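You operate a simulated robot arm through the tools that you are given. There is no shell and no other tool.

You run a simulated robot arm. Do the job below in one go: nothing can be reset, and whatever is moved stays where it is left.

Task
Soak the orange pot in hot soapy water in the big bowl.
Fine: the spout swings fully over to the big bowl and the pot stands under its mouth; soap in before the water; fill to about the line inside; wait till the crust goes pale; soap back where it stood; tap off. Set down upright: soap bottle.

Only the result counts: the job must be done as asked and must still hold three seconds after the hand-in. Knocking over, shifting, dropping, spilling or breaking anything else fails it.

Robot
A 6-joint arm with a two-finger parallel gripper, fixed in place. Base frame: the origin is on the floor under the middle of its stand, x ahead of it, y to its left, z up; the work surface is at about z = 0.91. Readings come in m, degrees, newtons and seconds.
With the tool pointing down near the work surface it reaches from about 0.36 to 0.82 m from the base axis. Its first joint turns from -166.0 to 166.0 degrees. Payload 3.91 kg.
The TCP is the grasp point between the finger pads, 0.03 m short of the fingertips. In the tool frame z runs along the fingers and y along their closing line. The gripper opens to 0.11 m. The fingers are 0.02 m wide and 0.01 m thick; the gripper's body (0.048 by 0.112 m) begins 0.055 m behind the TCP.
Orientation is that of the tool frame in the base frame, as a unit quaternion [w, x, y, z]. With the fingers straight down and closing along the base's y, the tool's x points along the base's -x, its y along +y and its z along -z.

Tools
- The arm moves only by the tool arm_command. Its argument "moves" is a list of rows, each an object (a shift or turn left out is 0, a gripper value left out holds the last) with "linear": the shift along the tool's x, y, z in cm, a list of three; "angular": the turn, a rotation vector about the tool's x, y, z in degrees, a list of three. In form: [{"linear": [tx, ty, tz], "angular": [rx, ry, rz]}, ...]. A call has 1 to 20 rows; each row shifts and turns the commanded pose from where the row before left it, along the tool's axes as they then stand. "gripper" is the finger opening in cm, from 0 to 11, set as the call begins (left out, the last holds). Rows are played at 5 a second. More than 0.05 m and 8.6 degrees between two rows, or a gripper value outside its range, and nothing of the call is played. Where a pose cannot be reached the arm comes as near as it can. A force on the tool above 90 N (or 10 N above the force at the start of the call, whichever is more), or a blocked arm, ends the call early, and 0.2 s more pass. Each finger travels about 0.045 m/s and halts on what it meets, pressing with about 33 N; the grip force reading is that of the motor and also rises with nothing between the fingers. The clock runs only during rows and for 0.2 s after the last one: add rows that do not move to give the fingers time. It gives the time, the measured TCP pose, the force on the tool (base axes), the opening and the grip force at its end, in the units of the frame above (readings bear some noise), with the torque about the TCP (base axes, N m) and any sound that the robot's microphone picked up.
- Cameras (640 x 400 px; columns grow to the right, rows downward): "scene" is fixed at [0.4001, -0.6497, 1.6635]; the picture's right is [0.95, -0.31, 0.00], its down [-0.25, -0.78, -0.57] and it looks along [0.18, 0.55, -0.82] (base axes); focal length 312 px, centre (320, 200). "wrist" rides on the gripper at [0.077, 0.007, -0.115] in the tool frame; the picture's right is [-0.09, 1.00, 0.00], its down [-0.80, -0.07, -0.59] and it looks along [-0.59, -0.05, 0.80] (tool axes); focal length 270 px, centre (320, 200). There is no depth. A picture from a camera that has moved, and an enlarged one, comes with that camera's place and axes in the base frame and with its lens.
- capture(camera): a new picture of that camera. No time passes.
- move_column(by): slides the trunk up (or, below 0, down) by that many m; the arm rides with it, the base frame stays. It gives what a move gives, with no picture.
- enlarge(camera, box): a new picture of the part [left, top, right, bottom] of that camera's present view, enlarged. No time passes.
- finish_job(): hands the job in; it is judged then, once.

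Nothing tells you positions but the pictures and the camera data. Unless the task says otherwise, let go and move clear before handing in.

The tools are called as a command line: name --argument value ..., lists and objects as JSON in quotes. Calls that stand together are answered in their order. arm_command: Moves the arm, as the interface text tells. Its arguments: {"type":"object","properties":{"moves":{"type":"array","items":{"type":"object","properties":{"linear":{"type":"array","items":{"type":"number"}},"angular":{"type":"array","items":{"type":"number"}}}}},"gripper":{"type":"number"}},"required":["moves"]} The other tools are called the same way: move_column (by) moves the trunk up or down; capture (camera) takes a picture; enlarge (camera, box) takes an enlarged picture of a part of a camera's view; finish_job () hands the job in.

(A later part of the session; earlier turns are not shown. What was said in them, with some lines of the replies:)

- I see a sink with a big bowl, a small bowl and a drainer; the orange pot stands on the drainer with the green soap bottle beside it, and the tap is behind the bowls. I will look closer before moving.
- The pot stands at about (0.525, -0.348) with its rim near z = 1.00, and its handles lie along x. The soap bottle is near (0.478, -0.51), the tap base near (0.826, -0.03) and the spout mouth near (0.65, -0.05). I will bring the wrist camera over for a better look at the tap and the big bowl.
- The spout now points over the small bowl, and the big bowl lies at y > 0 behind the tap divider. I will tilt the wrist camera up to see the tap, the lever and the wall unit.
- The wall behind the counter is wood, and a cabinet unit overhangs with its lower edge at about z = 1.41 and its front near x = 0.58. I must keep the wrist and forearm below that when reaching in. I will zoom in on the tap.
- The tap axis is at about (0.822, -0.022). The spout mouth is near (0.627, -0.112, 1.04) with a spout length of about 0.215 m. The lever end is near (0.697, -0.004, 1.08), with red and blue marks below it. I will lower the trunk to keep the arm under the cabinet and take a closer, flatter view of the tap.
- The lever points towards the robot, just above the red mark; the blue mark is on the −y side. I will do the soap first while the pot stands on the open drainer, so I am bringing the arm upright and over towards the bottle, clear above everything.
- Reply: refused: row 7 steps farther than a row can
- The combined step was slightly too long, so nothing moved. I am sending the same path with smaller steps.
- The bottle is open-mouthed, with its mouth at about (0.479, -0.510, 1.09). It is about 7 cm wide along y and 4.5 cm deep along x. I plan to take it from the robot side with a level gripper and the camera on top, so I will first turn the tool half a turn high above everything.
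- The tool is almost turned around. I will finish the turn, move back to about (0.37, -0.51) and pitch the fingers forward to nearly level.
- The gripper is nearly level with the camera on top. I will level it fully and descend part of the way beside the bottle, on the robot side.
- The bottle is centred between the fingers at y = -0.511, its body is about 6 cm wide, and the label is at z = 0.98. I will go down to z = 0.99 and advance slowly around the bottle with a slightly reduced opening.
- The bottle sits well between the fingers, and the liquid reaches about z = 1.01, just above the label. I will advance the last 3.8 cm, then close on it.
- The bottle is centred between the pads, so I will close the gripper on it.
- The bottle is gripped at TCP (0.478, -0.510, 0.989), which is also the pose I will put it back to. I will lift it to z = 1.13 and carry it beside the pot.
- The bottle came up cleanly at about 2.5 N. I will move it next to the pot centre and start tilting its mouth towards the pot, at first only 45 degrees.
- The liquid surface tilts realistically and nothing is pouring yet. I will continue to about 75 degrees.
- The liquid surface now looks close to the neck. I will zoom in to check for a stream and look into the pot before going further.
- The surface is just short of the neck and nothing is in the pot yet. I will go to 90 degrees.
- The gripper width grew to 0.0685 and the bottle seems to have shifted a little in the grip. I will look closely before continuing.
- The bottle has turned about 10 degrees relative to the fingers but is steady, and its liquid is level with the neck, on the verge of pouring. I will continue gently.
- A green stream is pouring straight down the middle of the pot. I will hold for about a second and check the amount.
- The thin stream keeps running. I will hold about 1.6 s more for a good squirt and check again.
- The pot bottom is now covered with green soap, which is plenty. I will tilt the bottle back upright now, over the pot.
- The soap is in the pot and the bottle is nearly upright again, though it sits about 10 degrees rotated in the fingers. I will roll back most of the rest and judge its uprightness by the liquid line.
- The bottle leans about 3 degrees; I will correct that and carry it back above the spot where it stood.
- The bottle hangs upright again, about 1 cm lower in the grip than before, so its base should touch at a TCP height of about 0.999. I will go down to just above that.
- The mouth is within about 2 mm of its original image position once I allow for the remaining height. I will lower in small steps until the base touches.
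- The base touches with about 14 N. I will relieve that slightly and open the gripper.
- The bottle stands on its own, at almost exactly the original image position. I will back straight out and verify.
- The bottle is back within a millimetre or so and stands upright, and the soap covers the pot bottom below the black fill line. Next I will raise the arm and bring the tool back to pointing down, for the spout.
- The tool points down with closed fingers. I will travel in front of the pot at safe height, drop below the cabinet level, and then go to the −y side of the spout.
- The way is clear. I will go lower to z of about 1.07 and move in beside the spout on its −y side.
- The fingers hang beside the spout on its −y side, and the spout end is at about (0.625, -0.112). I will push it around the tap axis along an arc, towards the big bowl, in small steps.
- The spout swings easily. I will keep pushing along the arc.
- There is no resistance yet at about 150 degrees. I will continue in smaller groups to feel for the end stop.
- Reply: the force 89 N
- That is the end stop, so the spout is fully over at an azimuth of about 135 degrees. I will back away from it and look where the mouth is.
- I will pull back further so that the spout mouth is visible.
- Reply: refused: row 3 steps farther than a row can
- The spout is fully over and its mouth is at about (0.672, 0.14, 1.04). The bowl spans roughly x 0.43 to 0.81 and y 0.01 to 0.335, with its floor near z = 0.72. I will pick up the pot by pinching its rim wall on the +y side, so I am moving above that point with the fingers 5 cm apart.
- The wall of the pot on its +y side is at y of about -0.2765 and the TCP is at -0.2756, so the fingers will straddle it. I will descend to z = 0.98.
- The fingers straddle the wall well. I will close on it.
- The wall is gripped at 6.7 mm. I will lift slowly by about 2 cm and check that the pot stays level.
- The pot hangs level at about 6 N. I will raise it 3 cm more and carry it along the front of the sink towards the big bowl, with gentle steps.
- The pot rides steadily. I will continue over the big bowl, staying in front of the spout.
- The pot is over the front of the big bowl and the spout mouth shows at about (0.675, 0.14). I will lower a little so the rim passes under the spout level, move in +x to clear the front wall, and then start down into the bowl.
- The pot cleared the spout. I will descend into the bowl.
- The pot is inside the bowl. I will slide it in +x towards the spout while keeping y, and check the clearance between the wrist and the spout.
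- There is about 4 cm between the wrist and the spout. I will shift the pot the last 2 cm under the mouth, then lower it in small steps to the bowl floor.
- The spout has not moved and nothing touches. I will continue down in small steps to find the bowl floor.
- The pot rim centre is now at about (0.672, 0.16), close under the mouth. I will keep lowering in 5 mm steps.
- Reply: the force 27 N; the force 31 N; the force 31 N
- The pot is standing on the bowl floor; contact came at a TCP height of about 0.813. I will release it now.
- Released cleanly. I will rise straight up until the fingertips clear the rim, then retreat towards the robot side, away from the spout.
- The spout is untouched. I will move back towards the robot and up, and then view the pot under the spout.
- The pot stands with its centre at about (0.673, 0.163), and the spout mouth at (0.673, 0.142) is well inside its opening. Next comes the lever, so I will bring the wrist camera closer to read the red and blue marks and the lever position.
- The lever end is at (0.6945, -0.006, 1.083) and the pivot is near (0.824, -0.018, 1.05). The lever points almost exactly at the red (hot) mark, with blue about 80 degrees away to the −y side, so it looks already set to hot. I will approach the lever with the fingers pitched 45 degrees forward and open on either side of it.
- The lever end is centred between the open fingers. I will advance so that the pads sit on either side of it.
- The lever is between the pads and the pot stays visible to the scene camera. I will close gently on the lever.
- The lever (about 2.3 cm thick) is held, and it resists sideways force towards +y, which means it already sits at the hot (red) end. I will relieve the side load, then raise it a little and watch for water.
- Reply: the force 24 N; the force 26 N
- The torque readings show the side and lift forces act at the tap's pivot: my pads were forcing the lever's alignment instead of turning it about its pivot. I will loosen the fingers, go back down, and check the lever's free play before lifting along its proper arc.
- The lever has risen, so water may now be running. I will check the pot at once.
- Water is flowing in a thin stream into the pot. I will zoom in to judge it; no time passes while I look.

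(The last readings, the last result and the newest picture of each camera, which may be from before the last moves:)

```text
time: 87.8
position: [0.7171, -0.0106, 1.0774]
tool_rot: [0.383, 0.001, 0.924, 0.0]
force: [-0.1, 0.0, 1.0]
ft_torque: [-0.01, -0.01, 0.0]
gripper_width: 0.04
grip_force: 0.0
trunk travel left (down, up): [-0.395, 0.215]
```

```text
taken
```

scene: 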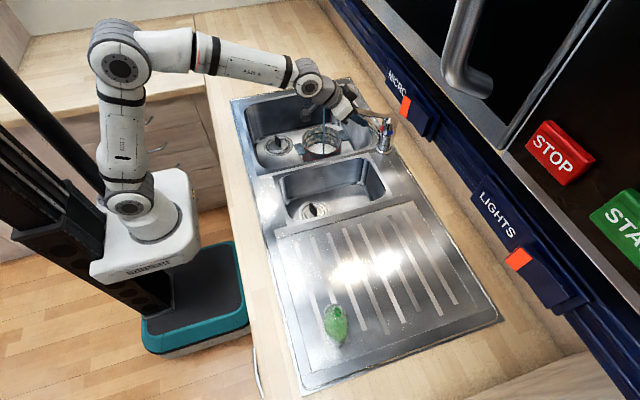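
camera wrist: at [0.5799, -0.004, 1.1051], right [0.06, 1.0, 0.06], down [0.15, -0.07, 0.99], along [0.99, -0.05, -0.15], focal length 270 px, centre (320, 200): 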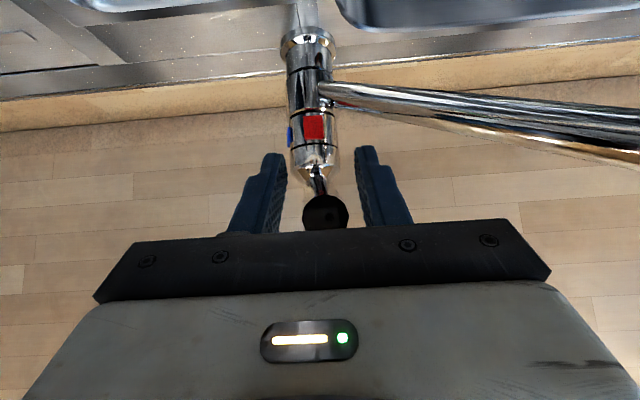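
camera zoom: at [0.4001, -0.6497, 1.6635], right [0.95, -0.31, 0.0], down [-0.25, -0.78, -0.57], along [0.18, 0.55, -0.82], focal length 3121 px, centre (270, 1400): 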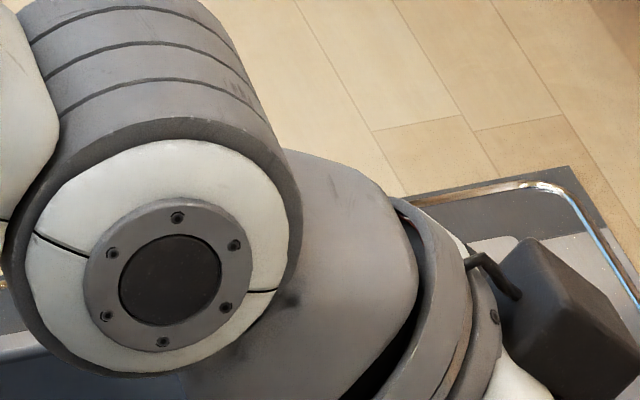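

The water surface is still low, at about z = 0.744, while the black line is at about z = 0.80. Before going on I want to know whether the lever can go further to the left (+y, hot side), so I will nudge it gently that way and watch the force.

arm_command --moves '[{"linear": [0, 2.0, 0.2]}]'

enlarge --camera "wrist" --box '[240, 60, 400, 240]'

enlarge --camera "scene" --box '[285, 95, 425, 165]'

```text
time: 88.2
position: [0.7174, 0.0033, 1.0761]
tool_rot: [0.383, 0.003, 0.924, -0.001]
force: [-5.0, -21.0, 2.8]
ft_torque: [0.03, -0.18, -0.34]
gripper_width: 0.0495
grip_force: 9.9
trunk travel left (down, up): [-0.395, 0.215]
```

```text
2.22 times, centred on (320, 150) of wrist
camera zoom: at [0.5807, 0.0118, 1.1038], right [0.07, 1.0, 0.06], down [0.15, -0.07, 0.99], along [0.99, -0.06, -0.15], focal length 601 px, centre (320, 311)
```

zoom: 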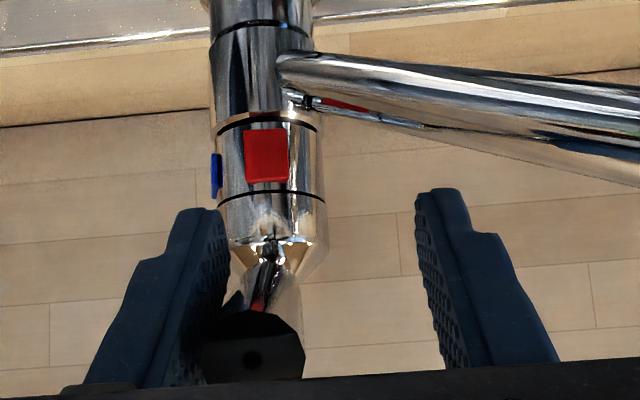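

```text
4.57 times, centred on (355, 130) of scene
camera zoom: at [0.4001, -0.6497, 1.6635], right [0.95, -0.31, 0.0], down [-0.25, -0.78, -0.57], along [0.18, 0.55, -0.82], focal length 1427 px, centre (160, 520)
```

zoom: 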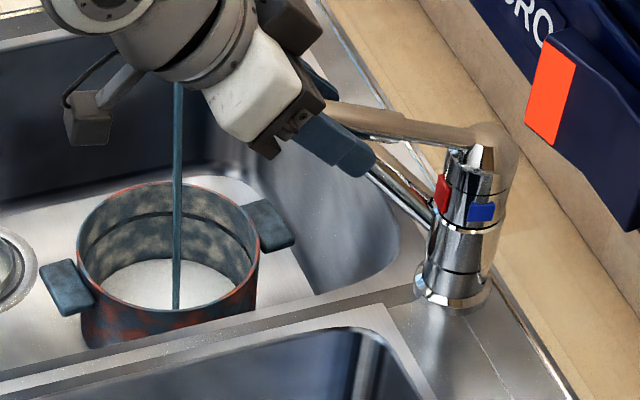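

The lever does not move any further to the left; it is against its stop at the red mark, so it is fully hot. The level rises about 5 mm per second, so reaching the line takes about 11 s. Meanwhile I will withdraw the fingers and position them closed above the lever, ready to push it down.

arm_command --gripper 5 --moves '[{"linear": [0, -2.0, 0]}, {"linear": [0, 0, -4]}, {"linear": [0, 0, -4]}]'

enlarge --camera "scene" --box '[285, 85, 425, 165]'

capture --camera "wrist"

```text
time: 89.0
position: [0.6585, -0.0126, 1.1327]
tool_rot: [0.384, 0.001, 0.923, 0.0]
force: [0.4, -0.3, 0.1]
ft_torque: [0.02, 0.04, -0.01]
gripper_width: 0.0503
grip_force: 0.0
trunk travel left (down, up): [-0.395, 0.215]
```

```text
4.57 times, centred on (355, 125) of scene
camera zoom: at [0.4001, -0.6497, 1.6635], right [0.95, -0.31, 0.0], down [-0.25, -0.78, -0.57], along [0.18, 0.55, -0.82], focal length 1427 px, centre (160, 543)
```

zoom: 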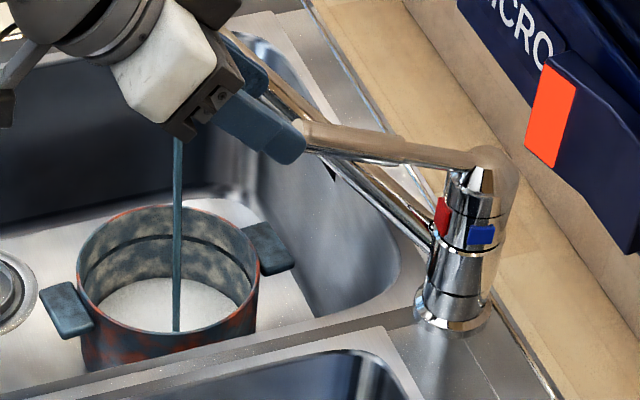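

```text
taken
camera wrist: at [0.5224, -0.0049, 1.1601], right [0.06, 1.0, 0.06], down [0.14, -0.07, 0.99], along [0.99, -0.05, -0.15], focal length 270 px, centre (320, 200)
```

wrist: 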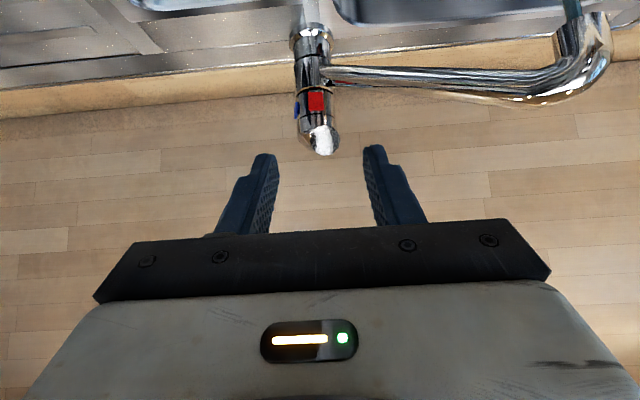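

The level is now about 0.7494 and rising steadily. I will close the fingers and set them just above the lever.

arm_command --gripper 0 --moves '[{}, {"linear": [-1.6, 0.13, 0.7]}, {"linear": [-1.6, 0.13, 0.72]}]'

enlarge --camera "scene" --box '[285, 85, 425, 165]'

capture --camera "wrist"

```text
time: 89.8
position: [0.6935, -0.0095, 1.1441]
tool_rot: [0.383, 0.001, 0.924, -0.001]
force: [-0.5, -0.4, -0.3]
ft_torque: [0.0, -0.03, -0.02]
gripper_width: 0.0
grip_force: 19.7
trunk travel left (down, up): [-0.395, 0.215]
```

```text
4.57 times, centred on (355, 125) of scene
camera zoom: at [0.4001, -0.6497, 1.6635], right [0.95, -0.31, 0.0], down [-0.25, -0.78, -0.57], along [0.18, 0.55, -0.82], focal length 1427 px, centre (160, 543)
```

zoom: 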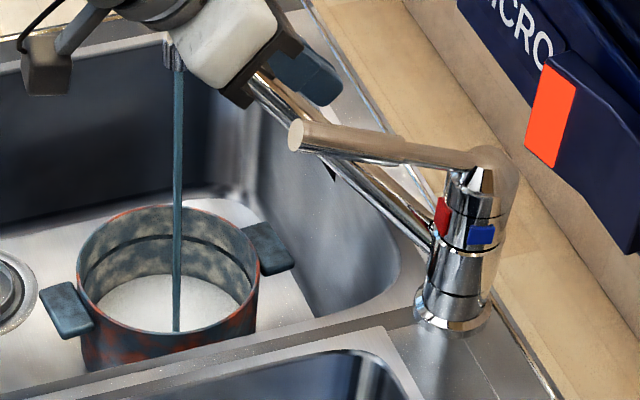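

```text
taken
camera wrist: at [0.5561, -0.0016, 1.1719], right [0.06, 1.0, 0.06], down [0.15, -0.07, 0.99], along [0.99, -0.05, -0.15], focal length 270 px, centre (320, 200)
```

wrist: 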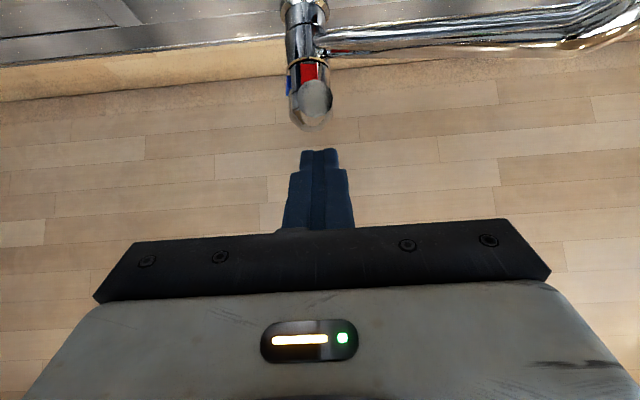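

The fingers wait right above the lever, and the level is at about 0.755. I will wait 3 seconds and measure again.

arm_command --moves '[{}, {}, {}, {}, {}, {}, {}, {}, {}, {}, {}, {}, {}, {}]'

enlarge --camera "scene" --box '[285, 85, 425, 165]'

enlarge --camera "scene" --box '[285, 110, 355, 160]'

```text
time: 92.8
position: [0.6928, -0.0092, 1.144]
tool_rot: [0.382, 0.001, 0.924, -0.001]
force: [0.4, 0.4, 0.5]
ft_torque: [0.02, 0.0, -0.02]
gripper_width: 0.0002
grip_force: 32.8
trunk travel left (down, up): [-0.395, 0.215]
```

```text
4.57 times, centred on (355, 125) of scene
camera zoom: at [0.4001, -0.6497, 1.6635], right [0.95, -0.31, 0.0], down [-0.25, -0.78, -0.57], along [0.18, 0.55, -0.82], focal length 1427 px, centre (160, 543)
```

zoom: 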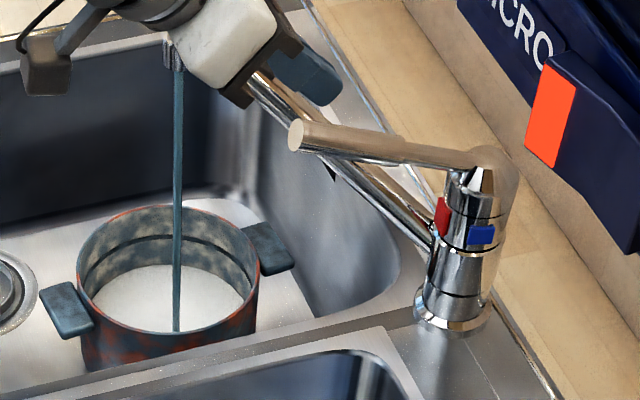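

```text
8.00 times, centred on (320, 135) of scene
camera zoom: at [0.4001, -0.6497, 1.6635], right [0.95, -0.31, 0.0], down [-0.25, -0.78, -0.57], along [0.18, 0.55, -0.82], focal length 2497 px, centre (320, 720)
```

zoom: 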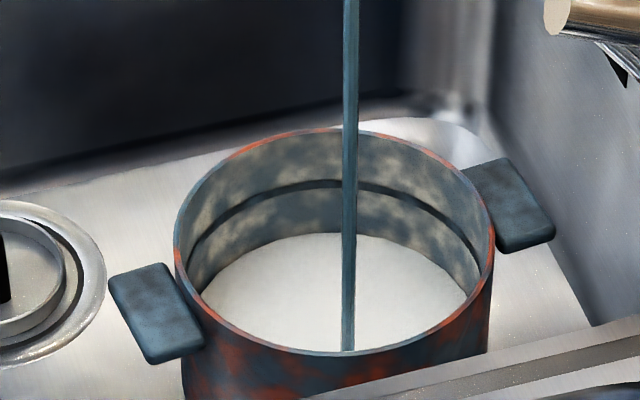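

The level is about 0.768 and the line is at 0.802, rising 5 mm per second. I will wait about 4 more seconds and check again.

arm_command --moves '[{}, {}, {}, {}, {}, {}, {}, {}, {}, {}, {}, {}, {}, {}, {}, {}, {}, {}]'

enlarge --camera "scene" --box '[285, 110, 355, 160]'

```text
time: 96.6
position: [0.6913, -0.0088, 1.1456]
tool_rot: [0.383, 0.001, 0.924, -0.001]
force: [-0.1, -0.4, 0.8]
ft_torque: [-0.03, 0.01, -0.03]
gripper_width: 0.0
grip_force: 33.3
trunk travel left (down, up): [-0.395, 0.215]
```

```text
8.00 times, centred on (320, 135) of scene
camera zoom: at [0.4001, -0.6497, 1.6635], right [0.95, -0.31, 0.0], down [-0.25, -0.78, -0.57], along [0.18, 0.55, -0.82], focal length 2497 px, centre (320, 720)
```

zoom: 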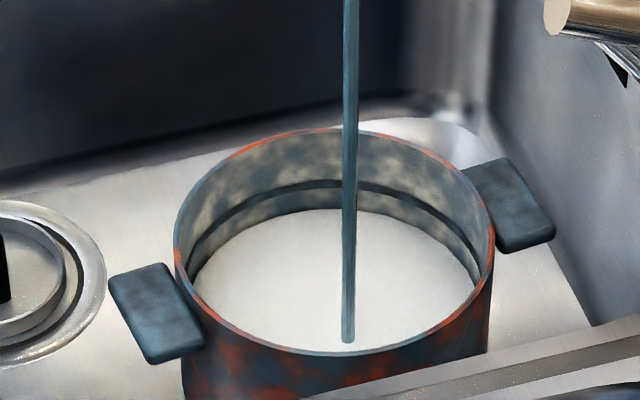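

The level is at 0.785, with about 16 mm to go. I will lower the fingers close to the lever while waiting about 2.6 s more.

arm_command --moves '[{"linear": [0.57, 0, 0.57]}, {"linear": [0.56, 0, 0.56]}, {}, {}, {}, {}, {}, {}, {}, {}, {}, {}]'

enlarge --camera "scene" --box '[285, 110, 355, 160]'

capture --camera "wrist"

```text
time: 99.2
position: [0.6923, -0.0094, 1.1292]
tool_rot: [0.383, 0.001, 0.924, 0.0]
force: [0.3, 0.1, -0.5]
ft_torque: [0.0, 0.01, 0.01]
gripper_width: 0.0
grip_force: 32.9
trunk travel left (down, up): [-0.395, 0.215]
```

```text
8.00 times, centred on (320, 135) of scene
camera zoom: at [0.4001, -0.6497, 1.6635], right [0.95, -0.31, 0.0], down [-0.25, -0.78, -0.57], along [0.18, 0.55, -0.82], focal length 2497 px, centre (320, 720)
```

zoom: 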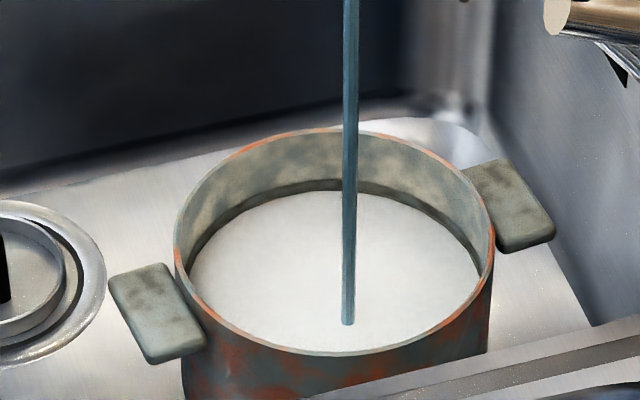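

```text
taken
camera wrist: at [0.5558, -0.0024, 1.1568], right [0.06, 1.0, 0.06], down [0.15, -0.07, 0.99], along [0.99, -0.05, -0.15], focal length 270 px, centre (320, 200)
```

wrist: 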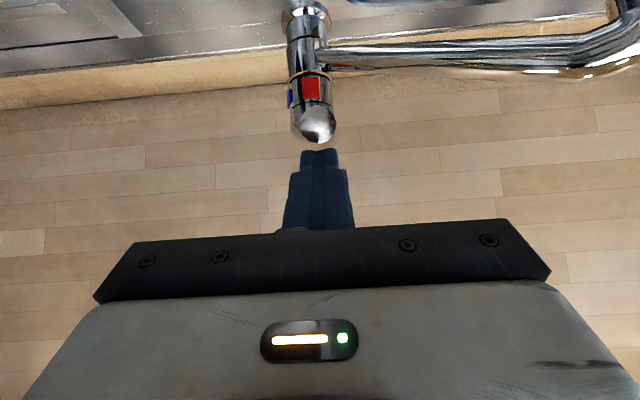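

The crust is already going paler, so the hot soapy water is working, and the level is just below the line. I will push the lever down now to close the tap.

arm_command --moves '[{"linear": [0.8, 0, 0.8]}, {"linear": [0.76, 0, 0.76]}]'

enlarge --camera "scene" --box '[285, 85, 425, 165]'

enlarge --camera "scene" --box '[285, 110, 355, 160]'

```text
time: 99.8
position: [0.6915, -0.0091, 1.1166]
tool_rot: [0.392, 0.0, 0.92, 0.0]
force: [5.2, -0.5, 37.1]
ft_torque: [-0.05, -0.68, -0.07]
gripper_width: 0.0
grip_force: 32.8
trunk travel left (down, up): [-0.395, 0.215]
```

```text
4.57 times, centred on (355, 125) of scene
camera zoom: at [0.4001, -0.6497, 1.6635], right [0.95, -0.31, 0.0], down [-0.25, -0.78, -0.57], along [0.18, 0.55, -0.82], focal length 1427 px, centre (160, 543)
```

zoom: 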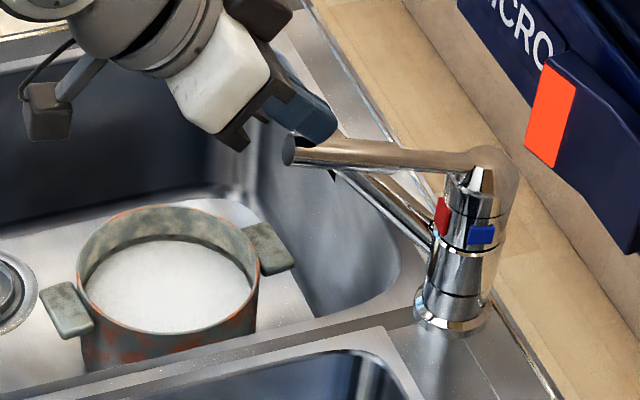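

```text
8.00 times, centred on (320, 135) of scene
camera zoom: at [0.4001, -0.6497, 1.6635], right [0.95, -0.31, 0.0], down [-0.25, -0.78, -0.57], along [0.18, 0.55, -0.82], focal length 2497 px, centre (320, 720)
```

zoom: 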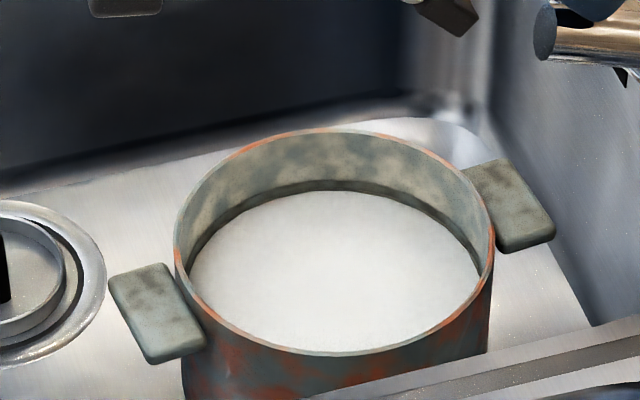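

The stream has stopped and the water stands right at the lower edge of the line. I will lift off the lever and retreat clear, then watch that the tap stays off.

arm_command --moves '[{"linear": [-0.7, 0, -0.7]}, {"linear": [-2, 0, -2]}, {"linear": [0, 0, -4]}, {"linear": [0, 0, -4]}, {"linear": [1, 0, -4]}, {"linear": [2, 0, -4]}]'

capture --camera "scene"

enlarge --camera "scene" --box '[265, 70, 425, 165]'

enlarge --camera "scene" --box '[285, 110, 355, 160]'

```text
time: 101.2
position: [0.5524, -0.007, 1.2377]
tool_rot: [0.383, 0.001, 0.924, -0.001]
force: [0.6, 0.5, -0.1]
ft_torque: [0.01, -0.01, 0.02]
gripper_width: 0.0
grip_force: 33.0
trunk travel left (down, up): [-0.395, 0.215]
```

```text
taken
```

scene: 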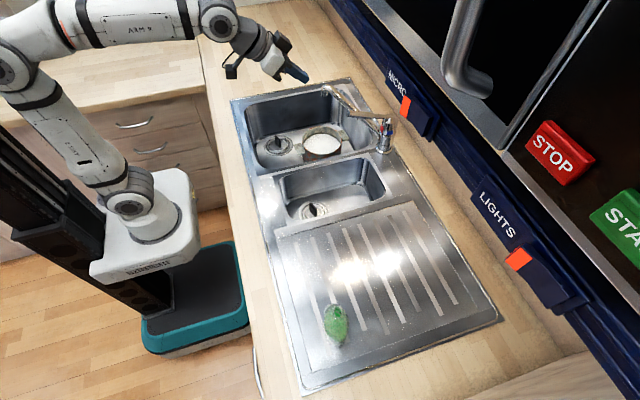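

```text
4.00 times, centred on (345, 118) of scene
camera zoom: at [0.4001, -0.6497, 1.6635], right [0.95, -0.31, 0.0], down [-0.25, -0.78, -0.57], along [0.18, 0.55, -0.82], focal length 1248 px, centre (220, 530)
```

zoom: 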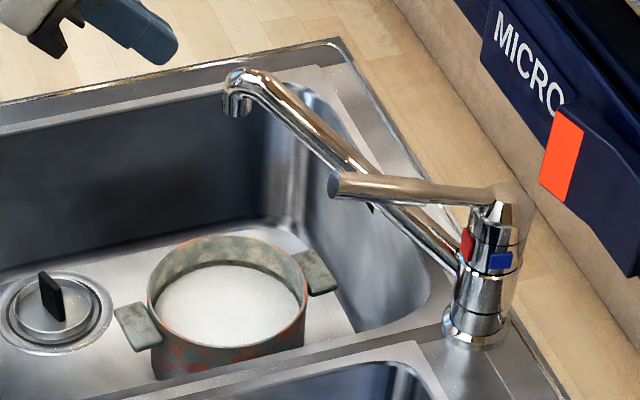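

```text
8.00 times, centred on (320, 135) of scene
camera zoom: at [0.4001, -0.6497, 1.6635], right [0.95, -0.31, 0.0], down [-0.25, -0.78, -0.57], along [0.18, 0.55, -0.82], focal length 2497 px, centre (320, 720)
```

zoom: 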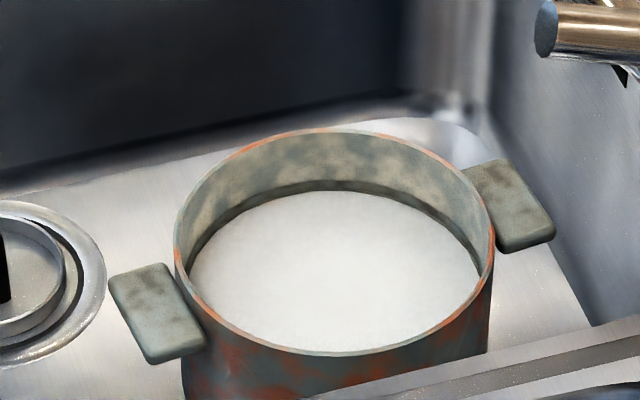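

The tap is off, the spout is still fully over, and the pot is filled to about the line. Now I will wait for the crust to go fully pale, checking as it changes.

arm_command --moves '[{}, {}, {}, {}, {}, {}, {}, {}, {}, {}, {}, {}, {}, {}, {}, {}, {}, {}, {}, {}]'

enlarge --camera "scene" --box '[285, 110, 355, 160]'

arm_command --moves '[{}, {}, {}, {}, {}, {}, {}, {}, {}, {}, {}, {}, {}, {}, {}, {}, {}, {}, {}, {}]'

enlarge --camera "scene" --box '[285, 110, 355, 160]'

```text
time: 105.4
position: [0.5547, -0.0081, 1.2368]
tool_rot: [0.383, 0.002, 0.924, -0.001]
force: [0.4, 0.3, 0.4]
ft_torque: [-0.01, 0.03, 0.0]
gripper_width: 0.0
grip_force: 33.6
trunk travel left (down, up): [-0.395, 0.215]
```

```text
8.00 times, centred on (320, 135) of scene
camera zoom: at [0.4001, -0.6497, 1.6635], right [0.95, -0.31, 0.0], down [-0.25, -0.78, -0.57], along [0.18, 0.55, -0.82], focal length 2497 px, centre (320, 720)
```

zoom: 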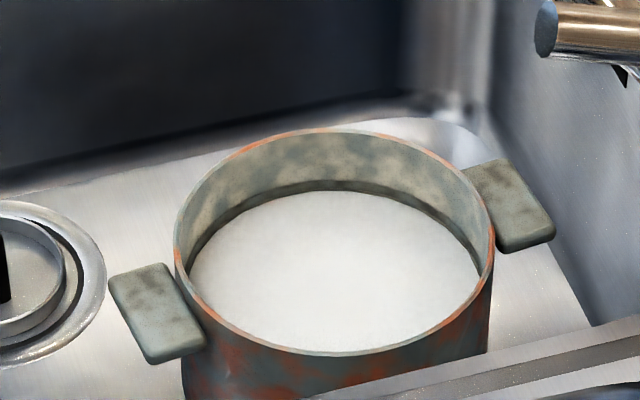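

```text
time: 109.6
position: [0.5548, -0.0082, 1.2356]
tool_rot: [0.383, 0.001, 0.924, 0.0]
force: [0.0, -0.5, 0.2]
ft_torque: [-0.01, 0.02, -0.01]
gripper_width: 0.0
grip_force: 33.2
trunk travel left (down, up): [-0.395, 0.215]
```

```text
8.00 times, centred on (320, 135) of scene
camera zoom: at [0.4001, -0.6497, 1.6635], right [0.95, -0.31, 0.0], down [-0.25, -0.78, -0.57], along [0.18, 0.55, -0.82], focal length 2497 px, centre (320, 720)
```

zoom: 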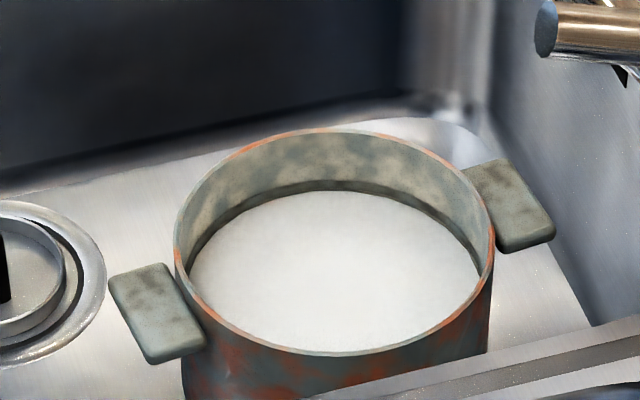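

I see no further change in these 8 s, so I will wait longer and compare closely.

arm_command --moves '[{}, {}, {}, {}, {}, {}, {}, {}, {}, {}, {}, {}, {}, {}, {}, {}, {}, {}, {}, {}]'

arm_command --moves '[{}, {}, {}, {}, {}, {}, {}, {}, {}, {}, {}, {}, {}, {}, {}, {}, {}, {}, {}, {}]'

enlarge --camera "scene" --box '[285, 110, 355, 160]'

arm_command --moves '[{}, {}, {}, {}, {}, {}, {}, {}, {}, {}, {}, {}, {}, {}, {}, {}, {}, {}, {}, {}]'

arm_command --moves '[{}, {}, {}, {}, {}, {}, {}, {}, {}, {}, {}, {}, {}, {}, {}, {}, {}, {}, {}, {}]'

enlarge --camera "scene" --box '[285, 110, 355, 160]'

```text
time: 113.8
position: [0.5549, -0.0079, 1.2367]
tool_rot: [0.383, 0.001, 0.924, -0.001]
force: [0.3, -0.6, 0.1]
ft_torque: [0.0, 0.01, 0.0]
gripper_width: 0.0
grip_force: 33.2
trunk travel left (down, up): [-0.395, 0.215]
```

```text
time: 118.0
position: [0.5544, -0.0079, 1.2356]
tool_rot: [0.382, 0.001, 0.924, 0.0]
force: [-0.3, -0.1, 0.3]
ft_torque: [-0.01, 0.01, 0.01]
gripper_width: 0.0002
grip_force: 33.1
trunk travel left (down, up): [-0.395, 0.215]
```

```text
8.00 times, centred on (320, 135) of scene
camera zoom: at [0.4001, -0.6497, 1.6635], right [0.95, -0.31, 0.0], down [-0.25, -0.78, -0.57], along [0.18, 0.55, -0.82], focal length 2497 px, centre (320, 720)
```

zoom: 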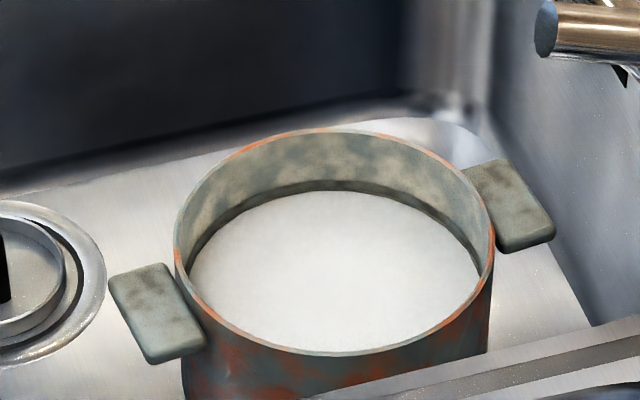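

```text
time: 122.2
position: [0.5563, -0.0093, 1.2367]
tool_rot: [0.383, 0.0, 0.924, 0.0]
force: [-0.1, -0.6, -0.5]
ft_torque: [-0.02, 0.02, 0.01]
gripper_width: 0.0002
grip_force: 33.3
trunk travel left (down, up): [-0.395, 0.215]
```

```text
time: 126.4
position: [0.5539, -0.0086, 1.2365]
tool_rot: [0.382, 0.001, 0.924, -0.001]
force: [0.1, -0.9, -0.4]
ft_torque: [0.01, 0.01, 0.03]
gripper_width: 0.0
grip_force: 32.7
trunk travel left (down, up): [-0.395, 0.215]
```

```text
8.00 times, centred on (320, 135) of scene
camera zoom: at [0.4001, -0.6497, 1.6635], right [0.95, -0.31, 0.0], down [-0.25, -0.78, -0.57], along [0.18, 0.55, -0.82], focal length 2497 px, centre (320, 720)
```

zoom: 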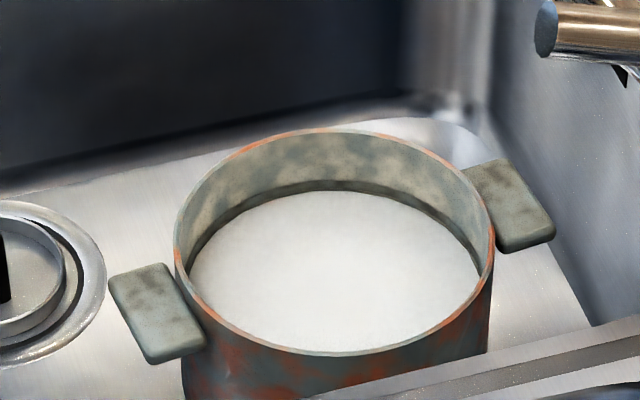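

The pot changed colour once, to a pale grey-beige at about t = 98, and has been stable since. I will move clear of the cabinet and look into the pot with the wrist camera to judge the crust.

arm_command --moves '[{"linear": [4, 0, -0.7]}, {"linear": [4, 0, -0.7]}, {"linear": [4, 0, -0.7]}, {"angular": [0, 7.5, 0]}, {"angular": [0, 7.5, 0]}, {"angular": [0, 7.5, 0]}, {"angular": [0, 7.5, 0]}, {"linear": [0, 4, 0]}, {"linear": [0, 4, 0]}, {"linear": [0, 4, 0]}, {"linear": [0, 4, 0]}]'

capture --camera "wrist"

capture --camera "scene"

```text
time: 128.8
position: [0.4579, 0.1514, 1.1674]
tool_rot: [0.131, 0.002, 0.991, -0.001]
force: [0.8, 0.0, -0.2]
ft_torque: [-0.01, -0.03, 0.0]
gripper_width: 0.0001
grip_force: 32.6
trunk travel left (down, up): [-0.395, 0.215]
```

```text
taken
camera wrist: at [0.3538, 0.1581, 1.2594], right [0.09, 1.0, 0.02], down [0.62, -0.07, 0.78], along [0.78, -0.05, -0.62], focal length 270 px, centre (320, 200)
```

wrist: 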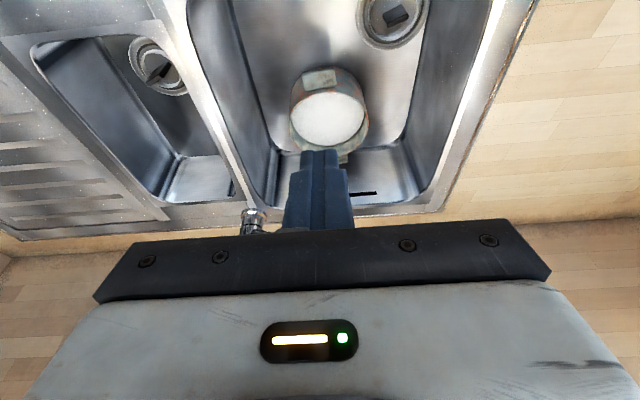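

```text
taken
```

scene: 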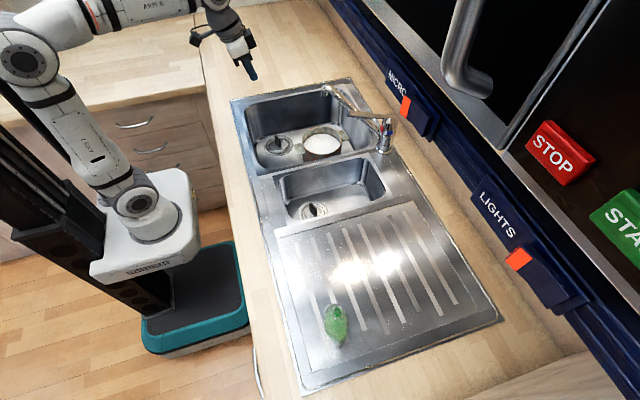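

enlarge --camera "wrist" --box '[270, 50, 390, 170]'

enlarge --camera "scene" --box '[265, 70, 425, 165]'

enlarge --camera "scene" --box '[305, 285, 385, 365]'

```text
3.33 times, centred on (330, 110) of wrist
camera zoom: at [0.3538, 0.1581, 1.2594], right [0.09, 1.0, 0.02], down [0.62, -0.07, 0.78], along [0.78, -0.05, -0.62], focal length 901 px, centre (287, 500)
```

zoom: 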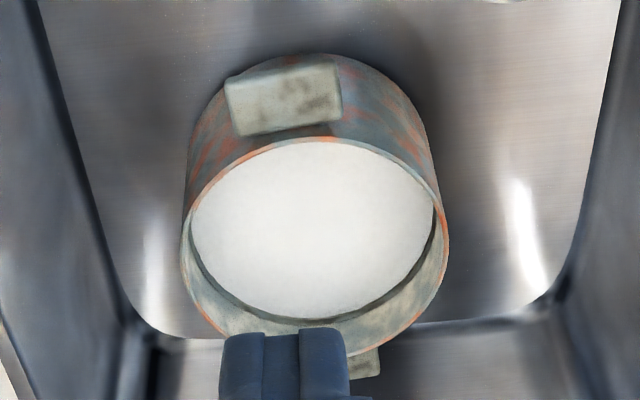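

```text
4.00 times, centred on (345, 118) of scene
camera zoom: at [0.4001, -0.6497, 1.6635], right [0.95, -0.31, 0.0], down [-0.25, -0.78, -0.57], along [0.18, 0.55, -0.82], focal length 1248 px, centre (220, 530)
```

zoom: 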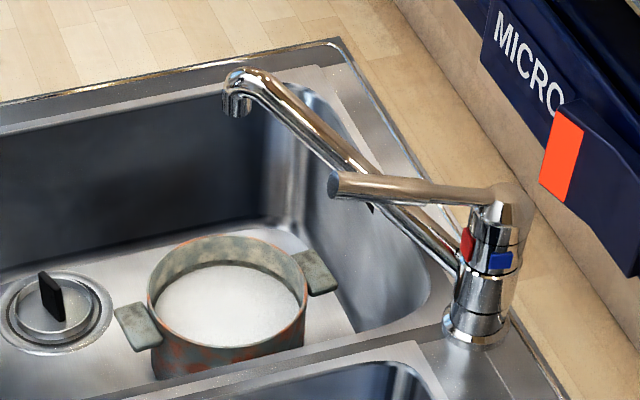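

```text
5.00 times, centred on (345, 325) of scene
camera zoom: at [0.4001, -0.6497, 1.6635], right [0.95, -0.31, 0.0], down [-0.25, -0.78, -0.57], along [0.18, 0.55, -0.82], focal length 1561 px, centre (195, -425)
```

zoom: 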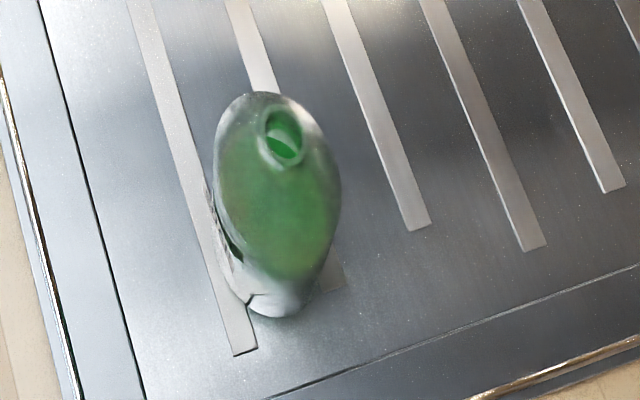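

The crust is now pale beige all over, inside and out. The water sits just at the fill line, the tap is off, the spout is fully over with the pot beneath it, and the soap bottle is upright at its original spot. I will move the arm a bit further clear and take a last look.

arm_command --moves '[{"linear": [1, -3, -3]}, {"linear": [1, -4, -2]}, {"linear": [1, -4, -1]}, {}, {}]'

capture --camera "scene"

enlarge --camera "scene" --box '[285, 85, 425, 165]'

```text
time: 130.0
position: [0.4139, 0.0402, 1.2167]
tool_rot: [0.131, 0.001, 0.991, 0.0]
force: [0.3, 0.1, -1.5]
ft_torque: [0.01, 0.03, 0.01]
gripper_width: 0.0
grip_force: 32.8
trunk travel left (down, up): [-0.395, 0.215]
```

```text
taken
```

scene: 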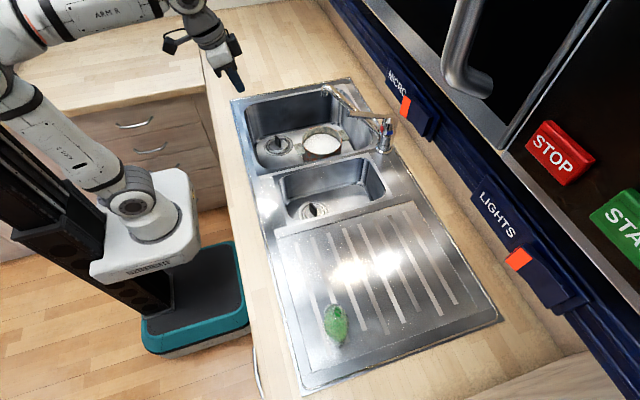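

```text
4.57 times, centred on (355, 125) of scene
camera zoom: at [0.4001, -0.6497, 1.6635], right [0.95, -0.31, 0.0], down [-0.25, -0.78, -0.57], along [0.18, 0.55, -0.82], focal length 1427 px, centre (160, 543)
```

zoom: 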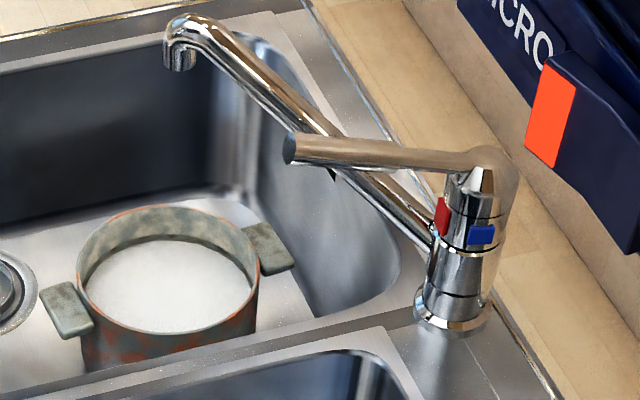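

Everything is in place: the pot stands in the big bowl under the spout, filled to about the line with hot soapy water, and its crust is pale. The tap is off, the soap is back and upright, and the arm is clear, so I am handing the job in.

finish_job

```text
The job is handed in.
```

The orange pot is soaking in soapy water in the big bowl, and I have handed the job in. I don't have the judge's result.

- **Spout and pot:** The spout is swung to its stop over the big bowl. The pot stands under it, with the mouth about 2 cm off the pot's centre.
- **Soap:** It went in before the water. The bottle is back within a millimetre or two of where it stood, and upright.
- **Water:** The level is at the lower edge of the black line, roughly 4–5 mm below its middle.
- **Hot:** I judged this from the tap: the lever was already against its stop at the red mark. I had no direct temperature reading, and no steam was visible.
- **Crust:** It turned pale at about 98 s on the clock, just before I shut the tap. It did not change in the 30 seconds or so after that.
- **Tap:** It is off, with the lever fully down.

The water came on slightly before I meant it to. While I was loosening my grip on the lever, it rose and the stream started. By then the soap was in and the pot was in place, so nothing was spilled.
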